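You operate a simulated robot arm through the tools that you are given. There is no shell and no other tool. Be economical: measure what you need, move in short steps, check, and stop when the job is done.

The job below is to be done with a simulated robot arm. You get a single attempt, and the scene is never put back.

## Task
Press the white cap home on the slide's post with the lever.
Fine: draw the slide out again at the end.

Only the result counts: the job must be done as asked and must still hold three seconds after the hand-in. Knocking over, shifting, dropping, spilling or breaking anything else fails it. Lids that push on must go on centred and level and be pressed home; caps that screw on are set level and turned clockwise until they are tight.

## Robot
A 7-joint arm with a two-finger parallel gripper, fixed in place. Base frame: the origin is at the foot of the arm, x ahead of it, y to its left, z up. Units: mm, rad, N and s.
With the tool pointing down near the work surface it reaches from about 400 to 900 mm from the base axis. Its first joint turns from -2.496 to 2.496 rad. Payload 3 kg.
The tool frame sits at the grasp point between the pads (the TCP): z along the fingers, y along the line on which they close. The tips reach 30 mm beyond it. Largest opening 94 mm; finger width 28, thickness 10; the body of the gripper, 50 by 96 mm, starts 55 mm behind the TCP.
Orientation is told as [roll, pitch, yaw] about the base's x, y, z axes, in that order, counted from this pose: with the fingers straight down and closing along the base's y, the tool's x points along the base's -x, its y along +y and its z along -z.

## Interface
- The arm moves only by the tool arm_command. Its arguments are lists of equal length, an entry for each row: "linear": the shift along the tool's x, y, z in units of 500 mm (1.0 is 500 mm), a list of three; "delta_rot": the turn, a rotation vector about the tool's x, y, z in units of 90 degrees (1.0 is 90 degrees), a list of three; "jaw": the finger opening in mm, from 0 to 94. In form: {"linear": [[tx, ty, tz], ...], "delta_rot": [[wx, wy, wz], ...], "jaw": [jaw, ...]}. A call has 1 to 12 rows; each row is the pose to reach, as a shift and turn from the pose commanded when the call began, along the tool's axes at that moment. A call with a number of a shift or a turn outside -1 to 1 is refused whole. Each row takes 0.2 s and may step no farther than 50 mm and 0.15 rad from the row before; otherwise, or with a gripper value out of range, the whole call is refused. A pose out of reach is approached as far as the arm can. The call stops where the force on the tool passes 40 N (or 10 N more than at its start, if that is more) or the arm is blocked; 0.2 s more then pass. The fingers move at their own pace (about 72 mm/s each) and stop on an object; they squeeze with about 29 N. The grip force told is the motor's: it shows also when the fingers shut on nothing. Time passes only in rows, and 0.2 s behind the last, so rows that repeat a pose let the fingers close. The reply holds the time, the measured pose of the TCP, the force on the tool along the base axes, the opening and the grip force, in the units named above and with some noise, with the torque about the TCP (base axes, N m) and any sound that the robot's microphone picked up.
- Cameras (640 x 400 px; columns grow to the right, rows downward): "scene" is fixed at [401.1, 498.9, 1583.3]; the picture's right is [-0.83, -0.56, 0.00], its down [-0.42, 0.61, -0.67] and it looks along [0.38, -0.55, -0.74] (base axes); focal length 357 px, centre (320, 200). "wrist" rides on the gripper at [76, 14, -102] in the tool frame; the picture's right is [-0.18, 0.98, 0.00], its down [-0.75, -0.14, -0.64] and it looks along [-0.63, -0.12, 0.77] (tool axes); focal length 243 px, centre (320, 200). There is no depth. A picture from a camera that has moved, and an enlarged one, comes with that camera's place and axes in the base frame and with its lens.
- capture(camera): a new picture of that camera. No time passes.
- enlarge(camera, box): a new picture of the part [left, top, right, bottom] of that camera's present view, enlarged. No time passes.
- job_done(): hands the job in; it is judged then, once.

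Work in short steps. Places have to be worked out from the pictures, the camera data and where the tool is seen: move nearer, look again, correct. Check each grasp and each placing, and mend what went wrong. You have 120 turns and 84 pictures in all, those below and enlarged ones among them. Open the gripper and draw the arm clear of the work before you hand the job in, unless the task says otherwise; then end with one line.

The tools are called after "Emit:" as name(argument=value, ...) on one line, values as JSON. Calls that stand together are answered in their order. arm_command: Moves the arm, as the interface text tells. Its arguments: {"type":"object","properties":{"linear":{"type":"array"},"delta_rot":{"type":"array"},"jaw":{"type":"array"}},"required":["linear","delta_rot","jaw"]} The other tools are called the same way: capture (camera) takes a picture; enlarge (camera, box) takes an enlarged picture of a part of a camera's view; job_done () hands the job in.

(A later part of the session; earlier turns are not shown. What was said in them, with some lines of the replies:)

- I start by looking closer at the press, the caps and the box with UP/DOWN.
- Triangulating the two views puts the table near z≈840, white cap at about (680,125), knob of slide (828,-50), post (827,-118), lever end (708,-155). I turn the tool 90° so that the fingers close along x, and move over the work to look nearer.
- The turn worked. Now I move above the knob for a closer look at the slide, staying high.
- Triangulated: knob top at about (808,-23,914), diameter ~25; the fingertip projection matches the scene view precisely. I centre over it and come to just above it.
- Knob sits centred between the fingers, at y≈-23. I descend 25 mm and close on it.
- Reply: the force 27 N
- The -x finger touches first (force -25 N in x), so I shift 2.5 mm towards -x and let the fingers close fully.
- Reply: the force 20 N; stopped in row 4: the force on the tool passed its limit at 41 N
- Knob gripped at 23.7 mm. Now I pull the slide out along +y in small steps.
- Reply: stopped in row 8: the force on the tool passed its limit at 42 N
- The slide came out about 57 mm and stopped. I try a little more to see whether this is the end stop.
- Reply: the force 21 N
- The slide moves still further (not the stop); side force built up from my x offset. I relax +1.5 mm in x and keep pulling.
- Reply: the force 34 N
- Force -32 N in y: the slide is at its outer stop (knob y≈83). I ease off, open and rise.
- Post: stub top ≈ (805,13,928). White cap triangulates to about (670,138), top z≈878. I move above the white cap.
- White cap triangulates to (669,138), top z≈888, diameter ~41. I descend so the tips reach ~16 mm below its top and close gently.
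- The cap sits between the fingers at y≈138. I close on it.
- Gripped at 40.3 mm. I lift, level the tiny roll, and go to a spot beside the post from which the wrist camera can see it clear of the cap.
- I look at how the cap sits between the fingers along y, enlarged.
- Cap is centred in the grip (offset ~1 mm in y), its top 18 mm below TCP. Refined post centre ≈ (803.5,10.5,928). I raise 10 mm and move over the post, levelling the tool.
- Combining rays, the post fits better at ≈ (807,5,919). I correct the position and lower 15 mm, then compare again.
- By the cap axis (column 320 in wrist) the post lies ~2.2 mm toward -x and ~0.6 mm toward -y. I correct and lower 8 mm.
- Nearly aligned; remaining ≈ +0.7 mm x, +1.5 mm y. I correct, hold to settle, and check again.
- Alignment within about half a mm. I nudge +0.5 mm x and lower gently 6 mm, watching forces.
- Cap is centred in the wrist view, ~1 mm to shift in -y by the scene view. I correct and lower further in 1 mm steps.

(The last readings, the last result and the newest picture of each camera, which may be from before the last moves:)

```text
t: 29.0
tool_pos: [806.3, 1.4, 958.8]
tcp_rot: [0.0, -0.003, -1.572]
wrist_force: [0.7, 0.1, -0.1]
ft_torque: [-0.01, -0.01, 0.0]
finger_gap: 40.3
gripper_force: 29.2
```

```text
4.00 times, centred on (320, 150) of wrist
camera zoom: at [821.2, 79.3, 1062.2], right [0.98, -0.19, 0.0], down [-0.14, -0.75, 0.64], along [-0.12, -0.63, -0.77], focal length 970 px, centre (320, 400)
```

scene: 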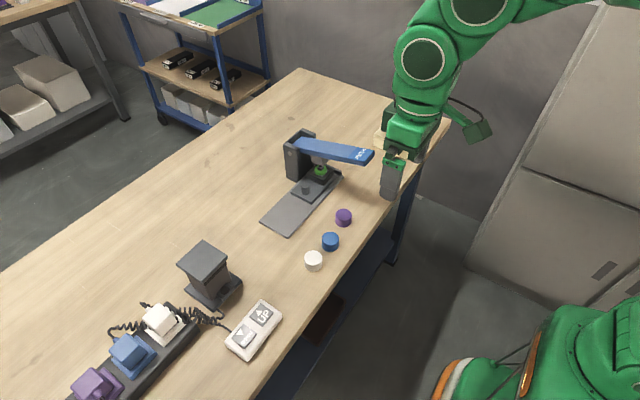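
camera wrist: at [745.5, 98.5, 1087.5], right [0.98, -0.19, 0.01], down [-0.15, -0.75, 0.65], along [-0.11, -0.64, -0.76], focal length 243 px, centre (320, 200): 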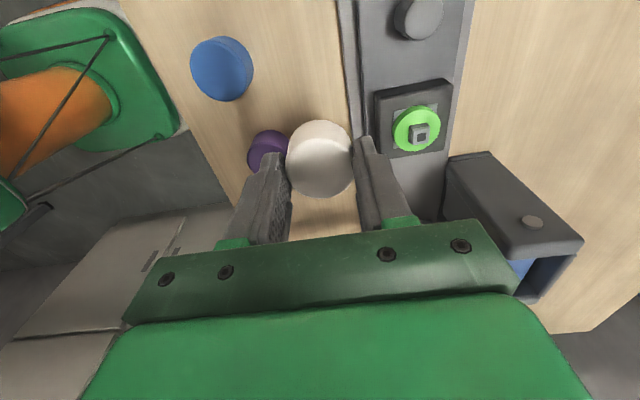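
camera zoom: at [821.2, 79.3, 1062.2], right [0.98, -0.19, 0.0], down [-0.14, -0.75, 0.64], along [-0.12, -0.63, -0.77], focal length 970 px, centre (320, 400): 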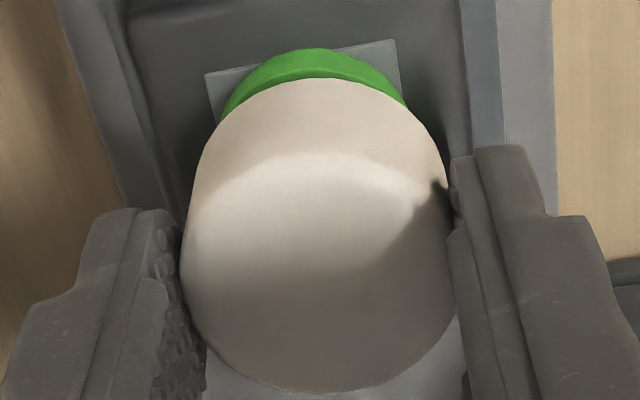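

Estimates average to a target TCP reading of about (805.0, 4.0). I correct by (-1.0, +2.0) and check the reading before lowering.

Emit:
arm_command(linear=[[0.004, -0.002, 0], [0.004, -0.002, 0], [0.004, -0.002, 0]], delta_rot=[[0, 0, 0], [0, 0, 0], [0, 0, 0]], jaw=[34, 34, 34])

Emit:
enlarge(camera="wrist", box=[240, 100, 400, 200])

Emit:
enlarge(camera="scene", box=[260, 155, 340, 205])

```text
t: 29.8
tool_pos: [803.9, 4.3, 959.3]
tcp_rot: [0.0, -0.003, -1.572]
wrist_force: [0.1, -0.4, -0.4]
ft_torque: [-0.02, 0.01, -0.02]
finger_gap: 40.1
gripper_force: 29.4
```

```text
4.00 times, centred on (320, 150) of wrist
camera zoom: at [820.6, 80.6, 1062.1], right [0.98, -0.19, 0.0], down [-0.14, -0.75, 0.64], along [-0.12, -0.63, -0.77], focal length 970 px, centre (320, 400)
```

zoom: 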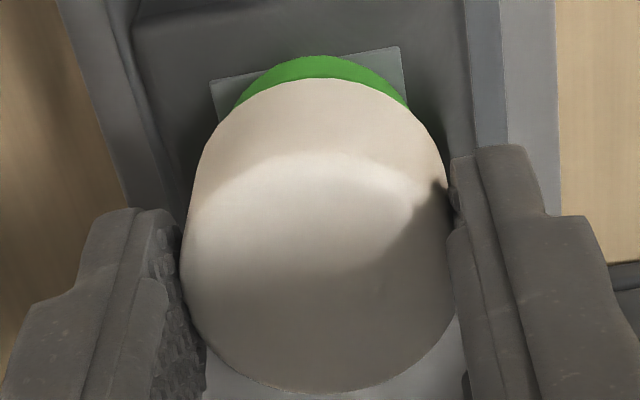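

```text
8.00 times, centred on (300, 180) of scene
camera zoom: at [401.1, 498.9, 1583.3], right [-0.83, -0.56, 0.0], down [-0.42, 0.61, -0.67], along [0.38, -0.55, -0.74], focal length 2860 px, centre (480, 360)
```

zoom: 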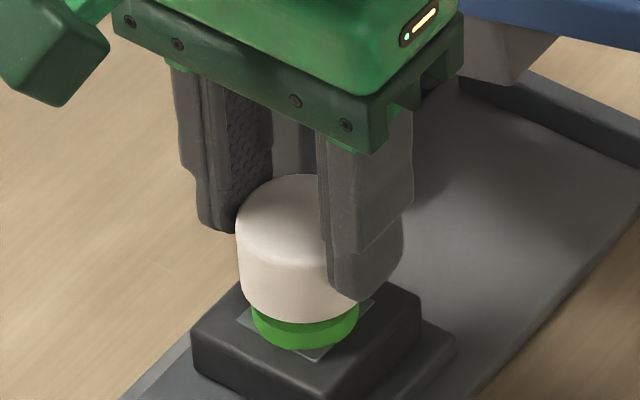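

Well centred now in both views. I lower in 1 mm steps to make contact.

Emit:
arm_command(linear=[[0, 0, 0.002], [0, 0, 0.004], [0, 0, 0.006], [0, 0, 0.008], [0, 0, 0.01], [0, 0, 0.012], [0, 0, 0.014]], delta_rot=[[0, 0, 0], [0, 0, 0], [0, 0, 0], [0, 0, 0], [0, 0, 0], [0, 0, 0], [0, 0, 0]], jaw=[34, 34, 34, 34, 34, 34, 34])

Emit:
enlarge(camera="scene", box=[260, 155, 340, 205])

Emit:
enlarge(camera="wrist", box=[240, 100, 400, 200])

```text
t: 31.4
tool_pos: [803.8, 5.6, 953.6]
tcp_rot: [0.002, -0.003, -1.573]
wrist_force: [0.8, -2.9, 12.2]
ft_torque: [0.02, -0.06, -0.01]
finger_gap: 40.1
gripper_force: 28.9
```

```text
8.00 times, centred on (300, 180) of scene
camera zoom: at [401.1, 498.9, 1583.3], right [-0.83, -0.56, 0.0], down [-0.42, 0.61, -0.67], along [0.38, -0.55, -0.74], focal length 2860 px, centre (480, 360)
```

zoom: 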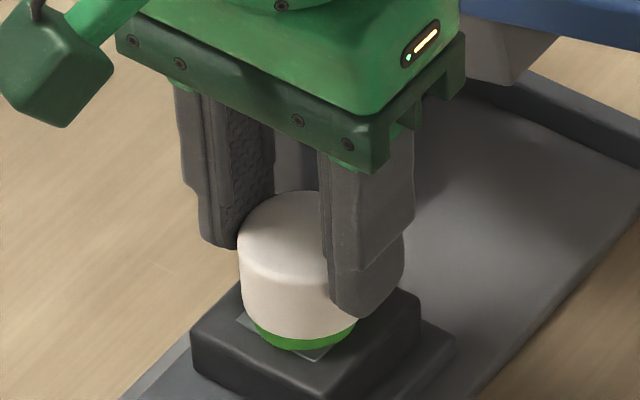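

```text
4.00 times, centred on (320, 150) of wrist
camera zoom: at [819.6, 81.2, 1055.4], right [0.98, -0.19, 0.0], down [-0.14, -0.75, 0.64], along [-0.12, -0.63, -0.77], focal length 970 px, centre (320, 400)
```

zoom: 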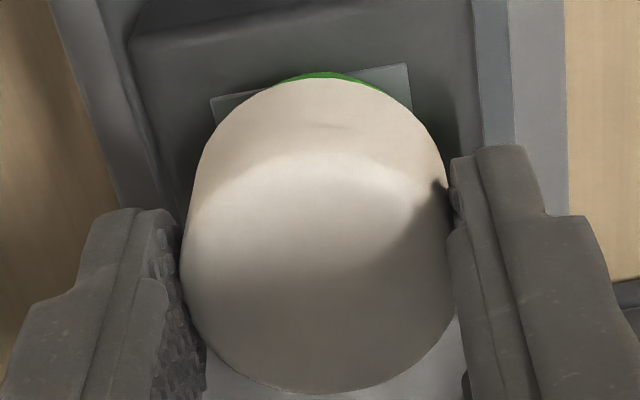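

Contact at 12 N and the cap already overlaps the collar by a few mm, centred. I release it and back off upward slowly.

Emit:
arm_command(linear=[[0, 0, 0], [0, 0, 0], [0, 0, 0], [0, 0, -0.04], [0, 0, -0.1], [0.05, 0, -0.16], [0.14, 0, -0.2], [0.14, 0, -0.2]], delta_rot=[[0, 0, 0], [0, 0, 0], [0, 0, 0], [0, 0, 0], [0, 0, 0], [0, 0, 0], [0, 0, 0], [0, 0, 0]], jaw=[45, 55, 60, 60, 60, 60, 60, 60])

Emit:
enlarge(camera="scene", box=[250, 150, 330, 200])

Emit:
capture(camera="wrist")

```text
t: 33.2
tool_pos: [804.8, 74.6, 1054.2]
tcp_rot: [0.0, -0.002, -1.572]
wrist_force: [0.4, 0.1, 0.4]
ft_torque: [0.03, 0.01, -0.02]
finger_gap: 60.1
gripper_force: 0.0
```

```text
8.00 times, centred on (290, 175) of scene
camera zoom: at [401.1, 498.9, 1583.3], right [-0.83, -0.56, 0.0], down [-0.42, 0.61, -0.67], along [0.38, -0.55, -0.74], focal length 2860 px, centre (560, 400)
```

zoom: 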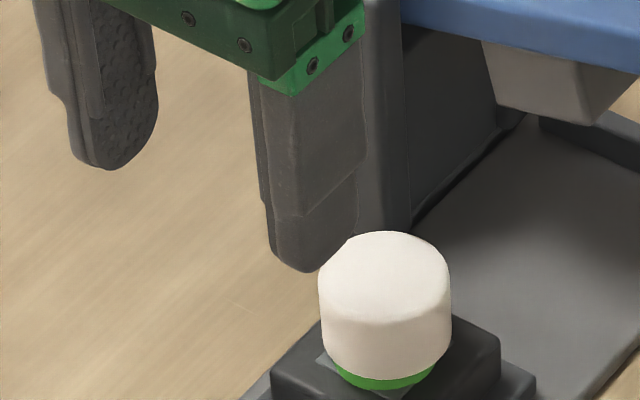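

```text
38 pictures are left
camera wrist: at [820.7, 150.9, 1157.1], right [0.98, -0.19, 0.0], down [-0.14, -0.75, 0.64], along [-0.12, -0.63, -0.77], focal length 243 px, centre (320, 200)
```

wrist: 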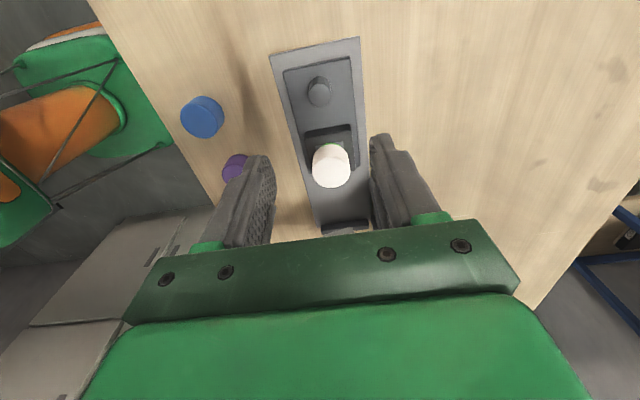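

The cap sits level and centred on the collar. Now I go back down over the knob (≈804.5, 80) to grip it.

Emit:
arm_command(linear=[[0.011, 0, 0.08], [0.011, 0, 0.16], [0.011, 0, 0.22], [0.011, 0, 0.24], [0.011, 0, 0.258], [0.011, 0, 0.258], [0.011, 0, 0.258], [0.011, 0, 0.258], [0.011, 0, 0.258]], delta_rot=[[0, 0, 0], [0, 0, 0], [0, 0, 0], [0, 0, 0], [0, 0, 0], [0, 0, 0], [0, 0, 0], [0, 0, 0], [0, 0, 0]], jaw=[60, 60, 60, 60, 60, 45, 30, 20, 15])

Emit:
capture(camera="wrist")

```text
t: 35.2
tool_pos: [805.0, 83.1, 922.8]
tcp_rot: [0.0, -0.001, -1.572]
wrist_force: [3.2, 0.9, 0.4]
ft_torque: [0.04, 0.2, -0.02]
finger_gap: 23.5
gripper_force: 44.8
```

```text
37 pictures are left
camera wrist: at [820.7, 158.6, 1025.7], right [0.98, -0.18, 0.0], down [-0.14, -0.75, 0.64], along [-0.12, -0.63, -0.77], focal length 243 px, centre (320, 200)
```

wrist: 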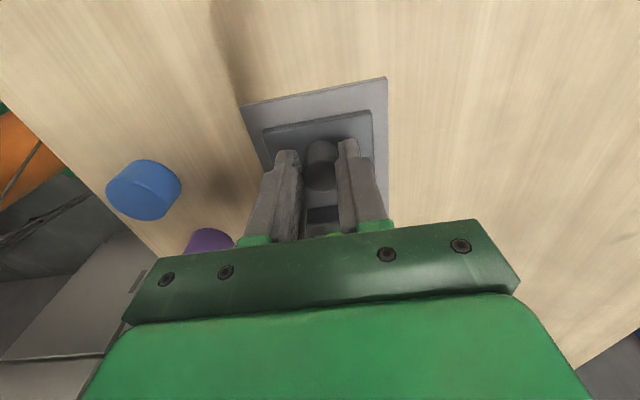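

Knob gripped again with little side force. I push the slide in, first 60 mm.

Emit:
arm_command(linear=[[-0.01, 0, 0], [-0.022, 0, 0], [-0.034, 0, 0], [-0.046, 0, 0], [-0.058, 0, 0], [-0.07, 0, 0], [-0.082, 0, 0], [-0.094, 0, 0], [-0.106, 0, 0], [-0.118, 0, 0]], delta_rot=[[0, 0, 0], [0, 0, 0], [0, 0, 0], [0, 0, 0], [0, 0, 0], [0, 0, 0], [0, 0, 0], [0, 0, 0], [0, 0, 0], [0, 0, 0]], jaw=[15, 15, 15, 15, 15, 15, 15, 15, 15, 15])

Emit:
enlarge(camera="scene", box=[260, 125, 388, 205])

```text
t: 36.4
tool_pos: [804.9, 55.1, 922.4]
tcp_rot: [0.005, -0.002, -1.572]
wrist_force: [4.5, 0.0, -7.5]
ft_torque: [-0.29, 0.13, -0.11]
finger_gap: 23.3
gripper_force: 45.4
stopped in row 5: the force on the tool passed its limit at 44 N (the readings are from after the stop); the commanded pose is now the measured one
```

```text
5.00 times, centred on (324, 165) of scene
camera zoom: at [401.1, 498.9, 1583.3], right [-0.83, -0.56, 0.0], down [-0.42, 0.61, -0.67], along [0.38, -0.55, -0.74], focal length 1787 px, centre (300, 375)
```

zoom: 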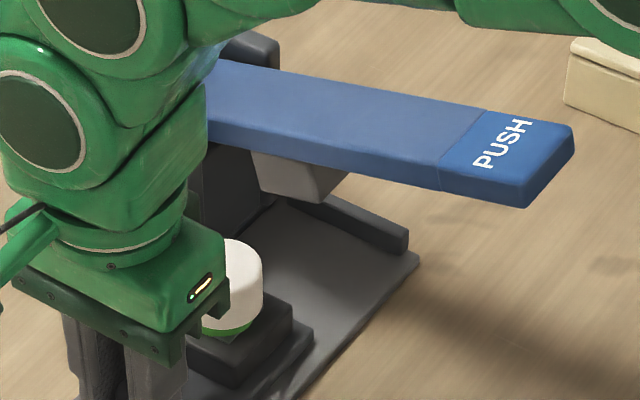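

A force spike at the faster speed; the slide moved 28 mm. I go on at 4–5 mm per row.

Emit:
arm_command(linear=[[-0.008, 0, 0], [-0.017, 0, 0], [-0.026, 0, 0], [-0.035, 0, 0], [-0.044, 0, 0], [-0.053, 0, 0], [-0.062, 0, 0], [-0.071, 0, 0], [-0.08, 0, 0], [-0.089, 0, 0], [-0.098, 0, 0]], delta_rot=[[0, 0, 0], [0, 0, 0], [0, 0, 0], [0, 0, 0], [0, 0, 0], [0, 0, 0], [0, 0, 0], [0, 0, 0], [0, 0, 0], [0, 0, 0], [0, 0, 0]], jaw=[15, 15, 15, 15, 15, 15, 15, 15, 15, 15, 15])

Emit:
enlarge(camera="scene", box=[260, 125, 388, 205])

```text
t: 38.8
tool_pos: [804.5, 6.6, 923.7]
tcp_rot: [0.005, -0.001, -1.573]
wrist_force: [13.2, 0.3, -12.7]
ft_torque: [-0.03, 0.03, 0.08]
finger_gap: 23.5
gripper_force: 45.7
```

```text
5.00 times, centred on (324, 165) of scene
camera zoom: at [401.1, 498.9, 1583.3], right [-0.83, -0.56, 0.0], down [-0.42, 0.61, -0.67], along [0.38, -0.55, -0.74], focal length 1787 px, centre (300, 375)
```

zoom: 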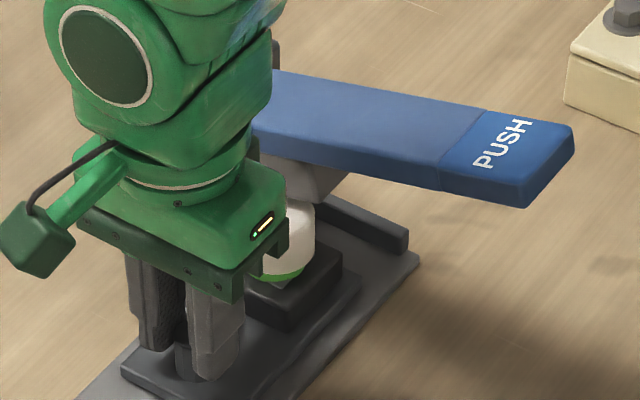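

Going well. I continue the last 30 mm slowly, with a 1 mm relief in +x.

Emit:
arm_command(linear=[[-0.006, 0.002, 0], [-0.013, 0.002, 0], [-0.02, 0.002, 0], [-0.027, 0.002, 0], [-0.034, 0.002, 0], [-0.041, 0.002, 0], [-0.048, 0.002, 0], [-0.054, 0.002, 0], [-0.06, 0.002, 0], [-0.066, 0.002, 0]], delta_rot=[[0, 0, 0], [0, 0, 0], [0, 0, 0], [0, 0, 0], [0, 0, 0], [0, 0, 0], [0, 0, 0], [0, 0, 0], [0, 0, 0], [0, 0, 0]], jaw=[15, 15, 15, 15, 15, 15, 15, 15, 15, 15])

Emit:
enlarge(camera="scene", box=[260, 125, 388, 205])

```text
t: 41.0
tool_pos: [805.8, -26.0, 922.7]
tcp_rot: [0.006, -0.001, -1.569]
wrist_force: [-18.2, 32.8, 1.3]
ft_torque: [0.93, 0.99, -0.12]
finger_gap: 23.8
gripper_force: 44.6
```

```text
5.00 times, centred on (324, 165) of scene
camera zoom: at [401.1, 498.9, 1583.3], right [-0.83, -0.56, 0.0], down [-0.42, 0.61, -0.67], along [0.38, -0.55, -0.74], focal length 1787 px, centre (300, 375)
```

zoom: 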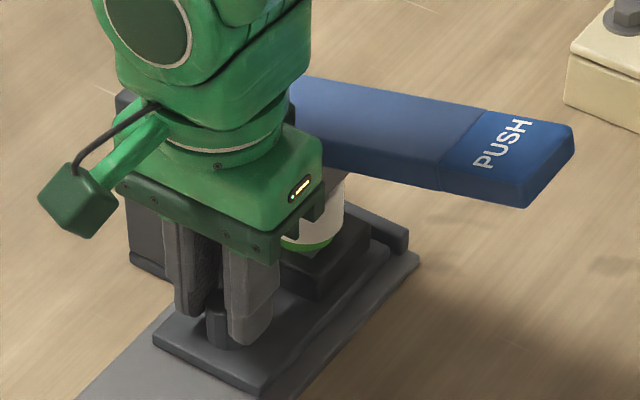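

Fy = +33 N: slide is at its inner stop. I release, rise and retreat before heading to the lever end.

Emit:
arm_command(linear=[[0.004, 0, 0], [0.004, 0, 0], [0.004, 0, 0], [0.004, 0, -0.06], [0.01, 0, -0.14], [0.04, 0, -0.22], [0.04, 0, -0.3], [0.04, 0, -0.36], [0.04, -0.08, -0.36], [0.04, -0.16, -0.36], [0.04, -0.23, -0.36], [0.04, -0.23, -0.36]], delta_rot=[[0, 0, 0], [0, 0, 0], [0, 0, 0], [0, 0, 0], [0, 0, 0], [0, 0, 0], [0, 0, 0], [0, 0, 0], [0, 0, 0], [0, 0, 0], [0, 0, 0], [0, 0, 0]], jaw=[25, 50, 60, 60, 60, 60, 40, 20, 5, 0, 0, 0])

Emit:
capture(camera="wrist")

Emit:
enlarge(camera="scene", box=[260, 110, 420, 210])

```text
t: 43.6
tool_pos: [690.3, -4.4, 1102.7]
tcp_rot: [0.003, -0.003, -1.573]
wrist_force: [-0.4, -0.3, -0.9]
ft_torque: [0.0, 0.01, -0.03]
finger_gap: 0.0
gripper_force: 29.0
```

```text
33 pictures are left
camera wrist: at [705.2, 71.7, 1206.5], right [0.98, -0.19, 0.0], down [-0.14, -0.75, 0.64], along [-0.12, -0.63, -0.77], focal length 243 px, centre (320, 200)
```

wrist: 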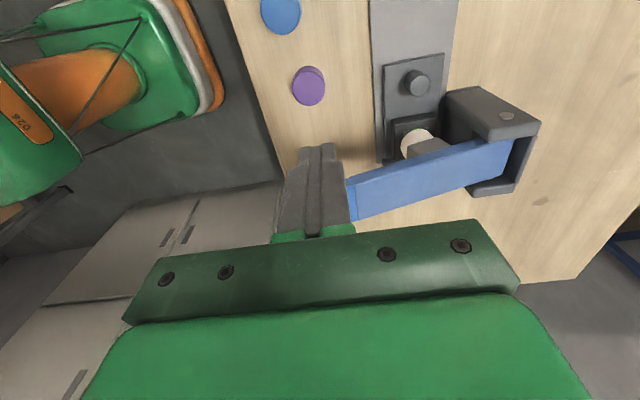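

```text
4.00 times, centred on (340, 160) of scene
camera zoom: at [401.1, 498.9, 1583.3], right [-0.83, -0.56, 0.0], down [-0.42, 0.61, -0.67], along [0.38, -0.55, -0.74], focal length 1430 px, centre (240, 360)
```

zoom: 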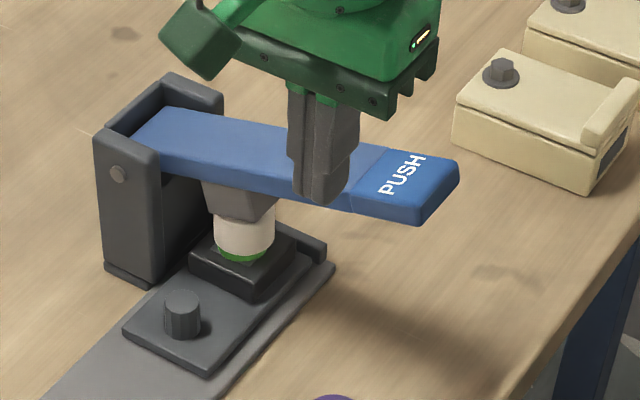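

I shift aside (−x) to see the lever end with the wrist camera past the fingers.

Emit:
arm_command(linear=[[0, -0.07, 0], [0, -0.14, 0], [0, -0.18, 0], [0, -0.18, 0]], delta_rot=[[0, 0, 0], [0, 0, 0], [0, 0, 0], [0, 0, 0]], jaw=[0, 0, 0, 0])

Emit:
enlarge(camera="wrist", box=[280, 80, 600, 280])

```text
t: 44.6
tool_pos: [599.2, -5.6, 1104.1]
tcp_rot: [0.004, -0.001, -1.571]
wrist_force: [0.2, 0.1, 0.7]
ft_torque: [-0.02, 0.02, 0.0]
finger_gap: 0.0
gripper_force: 29.4
```

```text
2.00 times, centred on (440, 180) of wrist
camera zoom: at [614.3, 69.2, 1206.7], right [0.98, -0.19, 0.01], down [-0.15, -0.75, 0.64], along [-0.12, -0.63, -0.77], focal length 485 px, centre (80, 240)
```

zoom: 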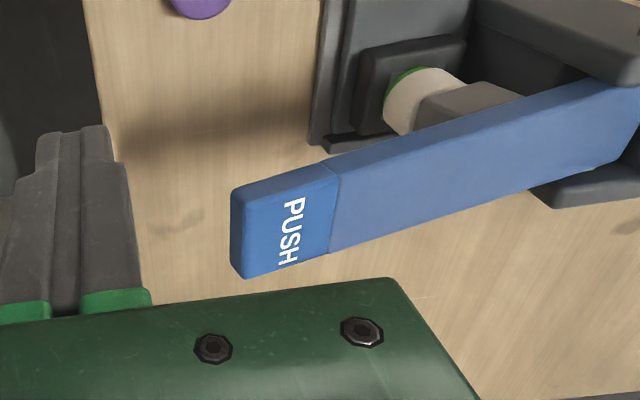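

PUSH pad ≈ (695,-107), top z≈1000–1015. I move above it with fingers closed.

Emit:
arm_command(linear=[[-0.05, 0.05, 0], [-0.1, 0.1, 0], [-0.15, 0.15, 0], [-0.203, 0.192, 0], [-0.203, 0.192, 0.05], [-0.203, 0.192, 0.088], [-0.203, 0.192, 0.088]], delta_rot=[[0, 0, 0], [0, 0, 0], [0, 0, 0], [0, 0, 0], [0, 0, 0], [0, 0, 0], [0, 0, 0]], jaw=[0, 0, 0, 0, 0, 0, 0])

Emit:
enlarge(camera="scene", box=[260, 110, 420, 210])

Emit:
capture(camera="wrist")

```text
t: 46.2
tool_pos: [694.6, -106.6, 1060.1]
tcp_rot: [0.003, -0.002, -1.574]
wrist_force: [0.4, 0.2, -0.5]
ft_torque: [-0.01, -0.06, -0.01]
finger_gap: 0.0
gripper_force: 28.7
```

```text
4.00 times, centred on (340, 160) of scene
camera zoom: at [401.1, 498.9, 1583.3], right [-0.83, -0.56, 0.0], down [-0.42, 0.61, -0.67], along [0.38, -0.55, -0.74], focal length 1430 px, centre (240, 360)
```

zoom: 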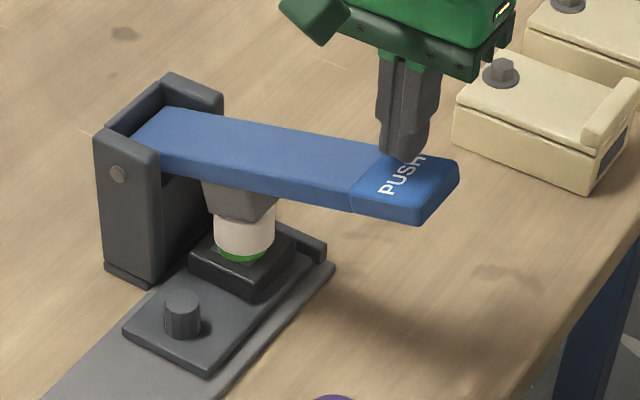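

```text
29 pictures are left
camera wrist: at [709.3, -31.3, 1162.0], right [0.98, -0.19, 0.0], down [-0.14, -0.75, 0.64], along [-0.12, -0.63, -0.77], focal length 243 px, centre (320, 200)
```

wrist: 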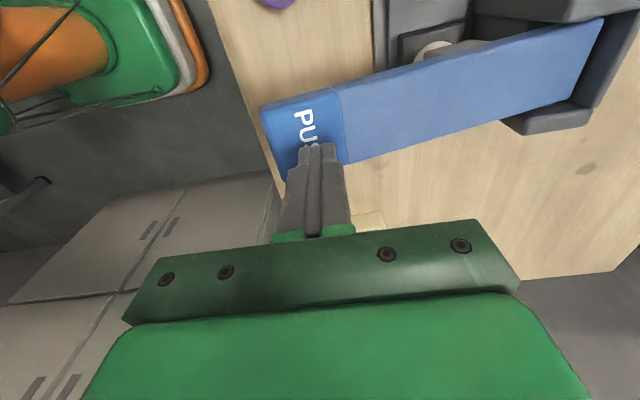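

Tips are right over the PUSH pad. I press down in 4 mm steps.

Emit:
arm_command(linear=[[0, 0, 0.01], [0, 0, 0.02], [0, 0, 0.03], [0, 0, 0.038], [0, 0, 0.046], [0, 0, 0.054], [0, 0, 0.062], [0, 0, 0.07], [0, 0, 0.078], [0, 0, 0.086], [0, 0, 0.094]], delta_rot=[[0, 0, 0], [0, 0, 0], [0, 0, 0], [0, 0, 0], [0, 0, 0], [0, 0, 0], [0, 0, 0], [0, 0, 0], [0, 0, 0], [0, 0, 0], [0, 0, 0]], jaw=[0, 0, 0, 0, 0, 0, 0, 0, 0, 0, 0])

Emit:
enlarge(camera="scene", box=[260, 110, 420, 210])

```text
t: 48.6
tool_pos: [694.5, -108.7, 1011.8]
tcp_rot: [0.004, -0.002, -1.571]
wrist_force: [-4.5, 2.0, 8.9]
ft_torque: [0.09, 0.19, 0.0]
finger_gap: 0.0
gripper_force: 29.2
```

```text
4.00 times, centred on (340, 160) of scene
camera zoom: at [401.1, 498.9, 1583.3], right [-0.83, -0.56, 0.0], down [-0.42, 0.61, -0.67], along [0.38, -0.55, -0.74], focal length 1430 px, centre (240, 360)
```

zoom: 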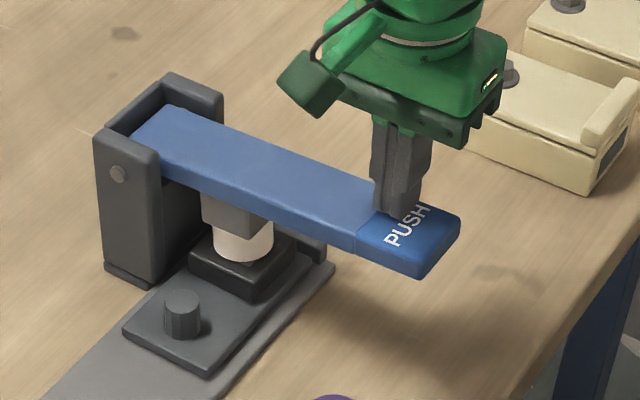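

The lever is following with 9 N and the ram reaches the cap. I keep pressing until it stops.

Emit:
arm_command(linear=[[0, 0, 0.006], [0, 0, 0.012], [0, 0, 0.018], [0, 0, 0.024], [0, 0, 0.03], [0, 0, 0.036], [0, 0, 0.042], [0, 0, 0.048]], delta_rot=[[0, 0, 0], [0, 0, 0], [0, 0, 0], [0, 0, 0], [0, 0, 0], [0, 0, 0], [0, 0, 0], [0, 0, 0]], jaw=[0, 0, 0, 0, 0, 0, 0, 0])

Emit:
enlarge(camera="scene", box=[260, 110, 420, 210])

```text
t: 49.5
tool_pos: [696.6, -108.0, 1004.7]
tcp_rot: [0.009, -0.004, -1.573]
wrist_force: [-10.1, 2.2, 14.3]
ft_torque: [0.18, 0.43, 0.05]
finger_gap: 0.0
gripper_force: 29.6
stopped in row 4: the force on the tool passed its limit at 47 N (the readings are from after the stop); the commanded pose is now the measured one
```

```text
4.00 times, centred on (340, 160) of scene
camera zoom: at [401.1, 498.9, 1583.3], right [-0.83, -0.56, 0.0], down [-0.42, 0.61, -0.67], along [0.38, -0.55, -0.74], focal length 1430 px, centre (240, 360)
```

zoom: 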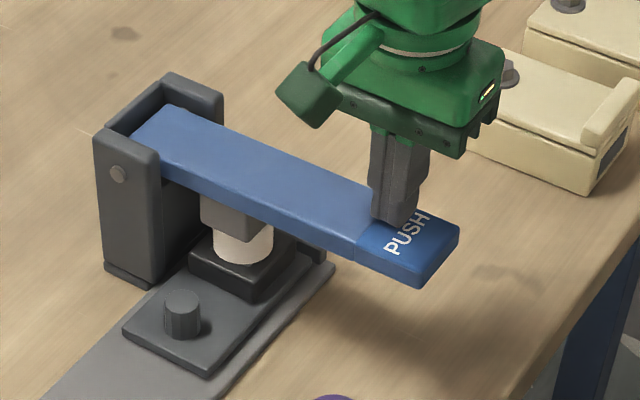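

It stopped at 47 N, no click heard. I press again to see whether it goes further.

Emit:
arm_command(linear=[[0, 0, 0.004], [0, 0, 0.008], [0, 0, 0.012], [0, 0, 0.016], [0, 0, 0.02], [0, 0, 0.024], [0, 0, 0.028], [0, 0, 0.032]], delta_rot=[[0, 0, 0], [0, 0, 0], [0, 0, 0], [0, 0, 0], [0, 0, 0], [0, 0, 0], [0, 0, 0], [0, 0, 0]], jaw=[0, 0, 0, 0, 0, 0, 0, 0])

Emit:
enlarge(camera="scene", box=[280, 140, 340, 190])

```text
t: 50.0
tool_pos: [696.3, -107.9, 1005.5]
tcp_rot: [0.013, -0.003, -1.572]
wrist_force: [-11.5, 2.7, 15.3]
ft_torque: [0.19, 0.48, 0.01]
finger_gap: 0.0
gripper_force: 28.8
stopped in row 2: the force on the tool passed its limit at 44 N (the readings are from after the stop); the commanded pose is now the measured one
```

```text
8.00 times, centred on (310, 165) of scene
camera zoom: at [401.1, 498.9, 1583.3], right [-0.83, -0.56, 0.0], down [-0.42, 0.61, -0.67], along [0.38, -0.55, -0.74], focal length 2860 px, centre (400, 480)
```

zoom: 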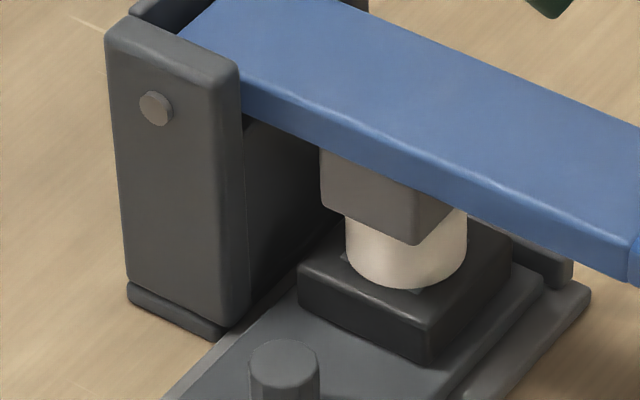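

The green collar is fully covered and the lever doesn't move further under repeated force: it looks home. I raise gently and see whether the lever returns.

Emit:
arm_command(linear=[[0, 0, -0.01], [0, 0, -0.03], [0, 0, -0.06], [0, 0, -0.09], [0, 0, -0.12], [0, 0, -0.16], [0, 0, -0.2], [0, 0, -0.2]], delta_rot=[[0, 0, 0], [0, 0, 0], [0, 0, 0], [0, 0, 0], [0, 0, 0], [0, 0, 0], [0, 0, 0], [0, 0, 0]], jaw=[0, 0, 0, 0, 0, 0, 0, 0])

Emit:
enlarge(camera="scene", box=[260, 110, 420, 210])

```text
t: 51.8
tool_pos: [694.6, -108.5, 1105.0]
tcp_rot: [0.013, -0.003, -1.572]
wrist_force: [0.4, 0.3, -0.6]
ft_torque: [0.04, 0.02, 0.02]
finger_gap: 0.0
gripper_force: 28.8
```

```text
4.00 times, centred on (340, 160) of scene
camera zoom: at [401.1, 498.9, 1583.3], right [-0.83, -0.56, 0.0], down [-0.42, 0.61, -0.67], along [0.38, -0.55, -0.74], focal length 1430 px, centre (240, 360)
```

zoom: 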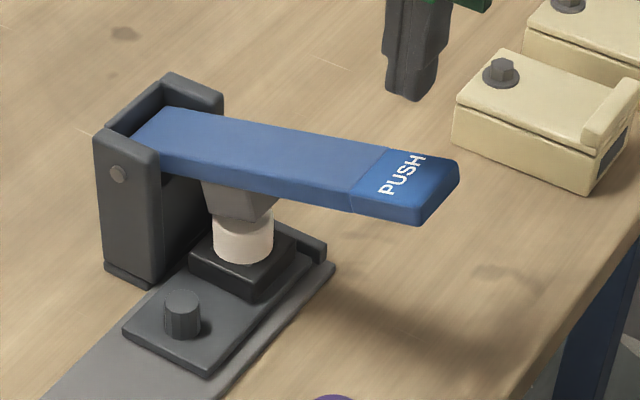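

The lever sprang back and the cap sits low and level. I return to the knob (≈805,-24) to draw the slide out.

Emit:
arm_command(linear=[[0.06, 0.07, 0], [0.12, 0.14, 0], [0.169, 0.221, 0], [0.169, 0.221, 0.08], [0.169, 0.221, 0.16], [0.169, 0.221, 0.24], [0.169, 0.221, 0.29], [0.169, 0.221, 0.29]], delta_rot=[[0.008, 0, 0], [0.008, 0, 0], [0.008, 0, 0], [0.008, 0, 0], [0.008, 0, 0], [0.008, 0, 0], [0.008, 0, 0], [0.008, 0, 0]], jaw=[20, 40, 60, 60, 60, 60, 60, 60])

Emit:
capture(camera="wrist")

```text
t: 53.6
tool_pos: [806.0, -25.4, 959.2]
tcp_rot: [0.0, -0.004, -1.573]
wrist_force: [0.7, -0.1, 0.1]
ft_torque: [0.01, 0.03, 0.03]
finger_gap: 59.9
gripper_force: 0.0
```

```text
24 pictures are left
camera wrist: at [821.2, 50.8, 1061.7], right [0.98, -0.19, 0.0], down [-0.14, -0.75, 0.64], along [-0.12, -0.63, -0.76], focal length 243 px, centre (320, 200)
```

wrist: 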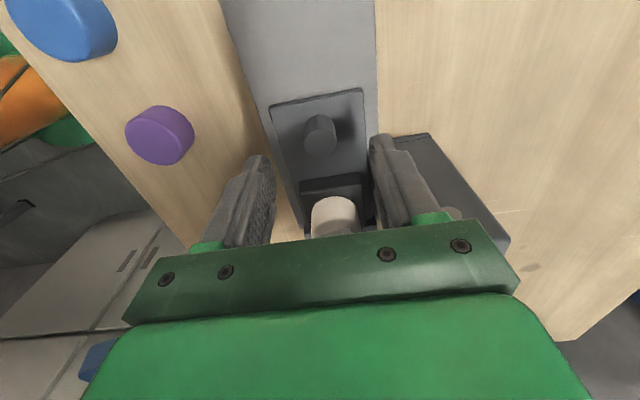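

Knob centred below. I descend and grip it.

Emit:
arm_command(linear=[[0, -0.001, 0.04], [0, -0.001, 0.072], [0, -0.001, 0.072], [0, -0.001, 0.072], [0, -0.001, 0.072], [0, -0.001, 0.072], [0, -0.001, 0.072]], delta_rot=[[0, 0, 0], [0, 0, 0], [0, 0, 0], [0, 0, 0], [0, 0, 0], [0, 0, 0], [0, 0, 0]], jaw=[60, 60, 45, 30, 20, 15, 15])

```text
t: 55.2
tool_pos: [805.0, -24.6, 924.2]
tcp_rot: [0.001, -0.003, -1.572]
wrist_force: [8.8, 0.5, 0.3]
ft_torque: [0.02, -0.05, 0.06]
finger_gap: 23.4
gripper_force: 45.0
```

Gripped. I pull out at ~5 mm per row.

Emit:
arm_command(linear=[[0.008, 0, 0], [0.017, 0, 0], [0.026, 0, 0], [0.035, 0, 0], [0.044, 0, 0], [0.053, 0, 0], [0.062, 0, 0], [0.071, 0, 0], [0.08, 0, 0], [0.089, 0, 0], [0.098, 0, 0], [0.107, 0, 0]], delta_rot=[[0, 0, 0], [0, 0, 0], [0, 0, 0], [0, 0, 0], [0, 0, 0], [0, 0, 0], [0, 0, 0], [0, 0, 0], [0, 0, 0], [0, 0, 0], [0, 0, 0], [0, 0, 0]], jaw=[15, 15, 15, 15, 15, 15, 15, 15, 15, 15, 15, 15])

```text
t: 57.5
tool_pos: [805.6, 21.9, 924.4]
tcp_rot: [-0.003, -0.005, -1.575]
wrist_force: [-15.5, 0.9, 9.6]
ft_torque: [0.19, 0.23, -0.03]
finger_gap: 23.5
gripper_force: 45.0
stopped in row 11: the force on the tool passed its limit at 43 N (the readings are from after the stop); the commanded pose is now the measured one
```

Out 46 mm; some side force, so I relieve 1 mm toward -x and continue.

Emit:
arm_command(linear=[[0.0, -0.002, 0], [0.008, -0.002, 0], [0.017, -0.002, 0], [0.026, -0.002, 0], [0.035, -0.002, 0], [0.044, -0.002, 0], [0.053, -0.002, 0], [0.062, -0.002, 0], [0.071, -0.002, 0], [0.08, -0.002, 0]], delta_rot=[[0, 0, 0], [0, 0, 0], [0, 0, 0], [0, 0, 0], [0, 0, 0], [0, 0, 0], [0, 0, 0], [0, 0, 0], [0, 0, 0], [0, 0, 0]], jaw=[15, 15, 15, 15, 15, 15, 15, 15, 15, 15])

```text
t: 59.7
tool_pos: [805.2, 62.8, 923.7]
tcp_rot: [0.002, -0.002, -1.572]
wrist_force: [22.3, -0.5, 16.1]
ft_torque: [-0.16, -0.46, 0.07]
finger_gap: 23.4
gripper_force: 45.3
```

Smooth; about 20 mm to go. I relieve +1 mm in x and pull to the stop.

Emit:
arm_command(linear=[[0.0, 0.002, 0], [0.008, 0.002, 0], [0.016, 0.002, 0], [0.024, 0.002, 0], [0.032, 0.002, 0], [0.039, 0.002, 0], [0.046, 0.002, 0], [0.05, 0.002, 0]], delta_rot=[[0, 0, 0], [0, 0, 0], [0, 0, 0], [0, 0, 0], [0, 0, 0], [0, 0, 0], [0, 0, 0], [0, 0, 0]], jaw=[15, 15, 15, 15, 15, 15, 15, 15])

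```text
t: 61.5
tool_pos: [804.8, 84.3, 923.2]
tcp_rot: [-0.005, -0.005, -1.572]
wrist_force: [-13.5, -31.8, -1.1]
ft_torque: [-0.8, -0.22, -0.03]
finger_gap: 23.7
gripper_force: 45.0
```

Fy = -32 N: outer stop reached. I ease off, release, and draw the arm clear.

Emit:
arm_command(linear=[[-0.003, 0, 0], [-0.003, 0, 0], [-0.003, 0, 0], [-0.003, 0, -0.06], [-0.003, 0, -0.14], [0.03, 0, -0.22], [0.1, 0, -0.28], [0.19, 0, -0.3], [0.19, 0, -0.3]], delta_rot=[[0, 0, 0], [0, 0, 0], [0, 0, 0], [0, 0, 0], [0, 0, 0], [0, 0, 0], [0, 0, 0], [0, 0, 0], [0, 0, 0]], jaw=[25, 50, 60, 60, 60, 60, 60, 60, 60])

Emit:
enlarge(camera="scene", box=[250, 150, 330, 200])

Emit:
capture(camera="scene")

Emit:
capture(camera="wrist")

```text
t: 63.5
tool_pos: [806.2, 183.1, 1076.0]
tcp_rot: [-0.004, -0.004, -1.573]
wrist_force: [0.2, 0.5, 0.6]
ft_torque: [-0.05, -0.02, 0.0]
finger_gap: 60.1
gripper_force: 0.1
```

```text
8.00 times, centred on (290, 175) of scene
camera zoom: at [401.1, 498.9, 1583.3], right [-0.83, -0.56, 0.0], down [-0.42, 0.61, -0.67], along [0.38, -0.55, -0.74], focal length 2860 px, centre (560, 400)
```

zoom: 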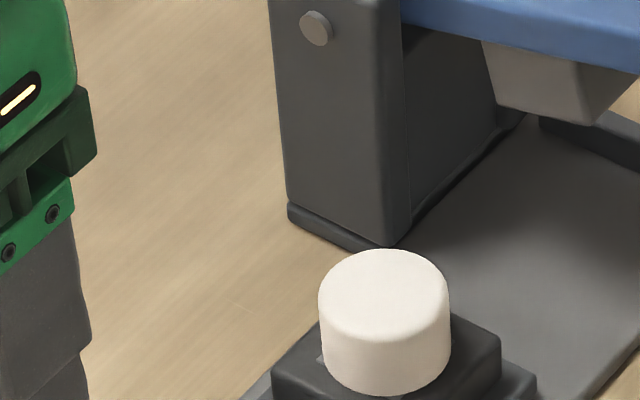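

```text
22 pictures are left
```

scene: 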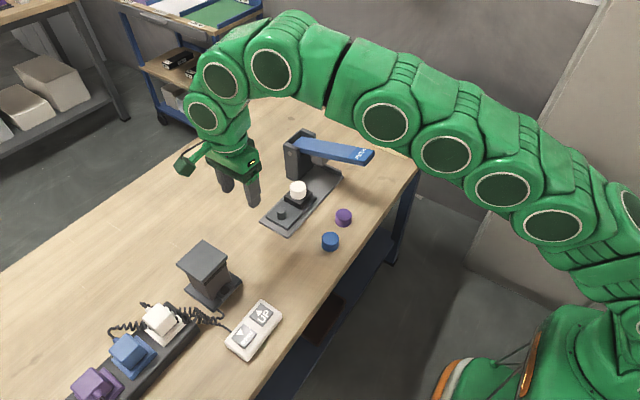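

```text
21 pictures are left
camera wrist: at [822.4, 259.5, 1179.3], right [0.98, -0.19, 0.0], down [-0.14, -0.75, 0.65], along [-0.12, -0.63, -0.76], focal length 243 px, centre (320, 200)
```

wrist: 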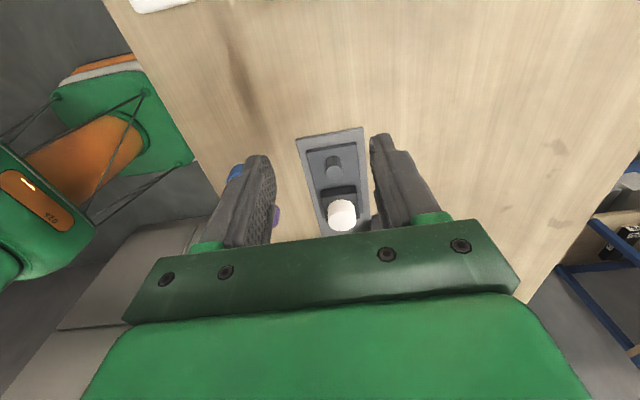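

The cap is level, centred and flush on the block. The slide is drawn out, the lever is up and the other caps are untouched, so I hand in.

Emit:
job_done()

```text
The job is handed in.
```

The white cap is pressed home on the slide's post with the lever, the slide is drawn back out to its stop, and the arm is open and clear; no click was heard, so "home" rests on the repeated hard stop at 44–47 N and the cap sitting flush in the pictures.
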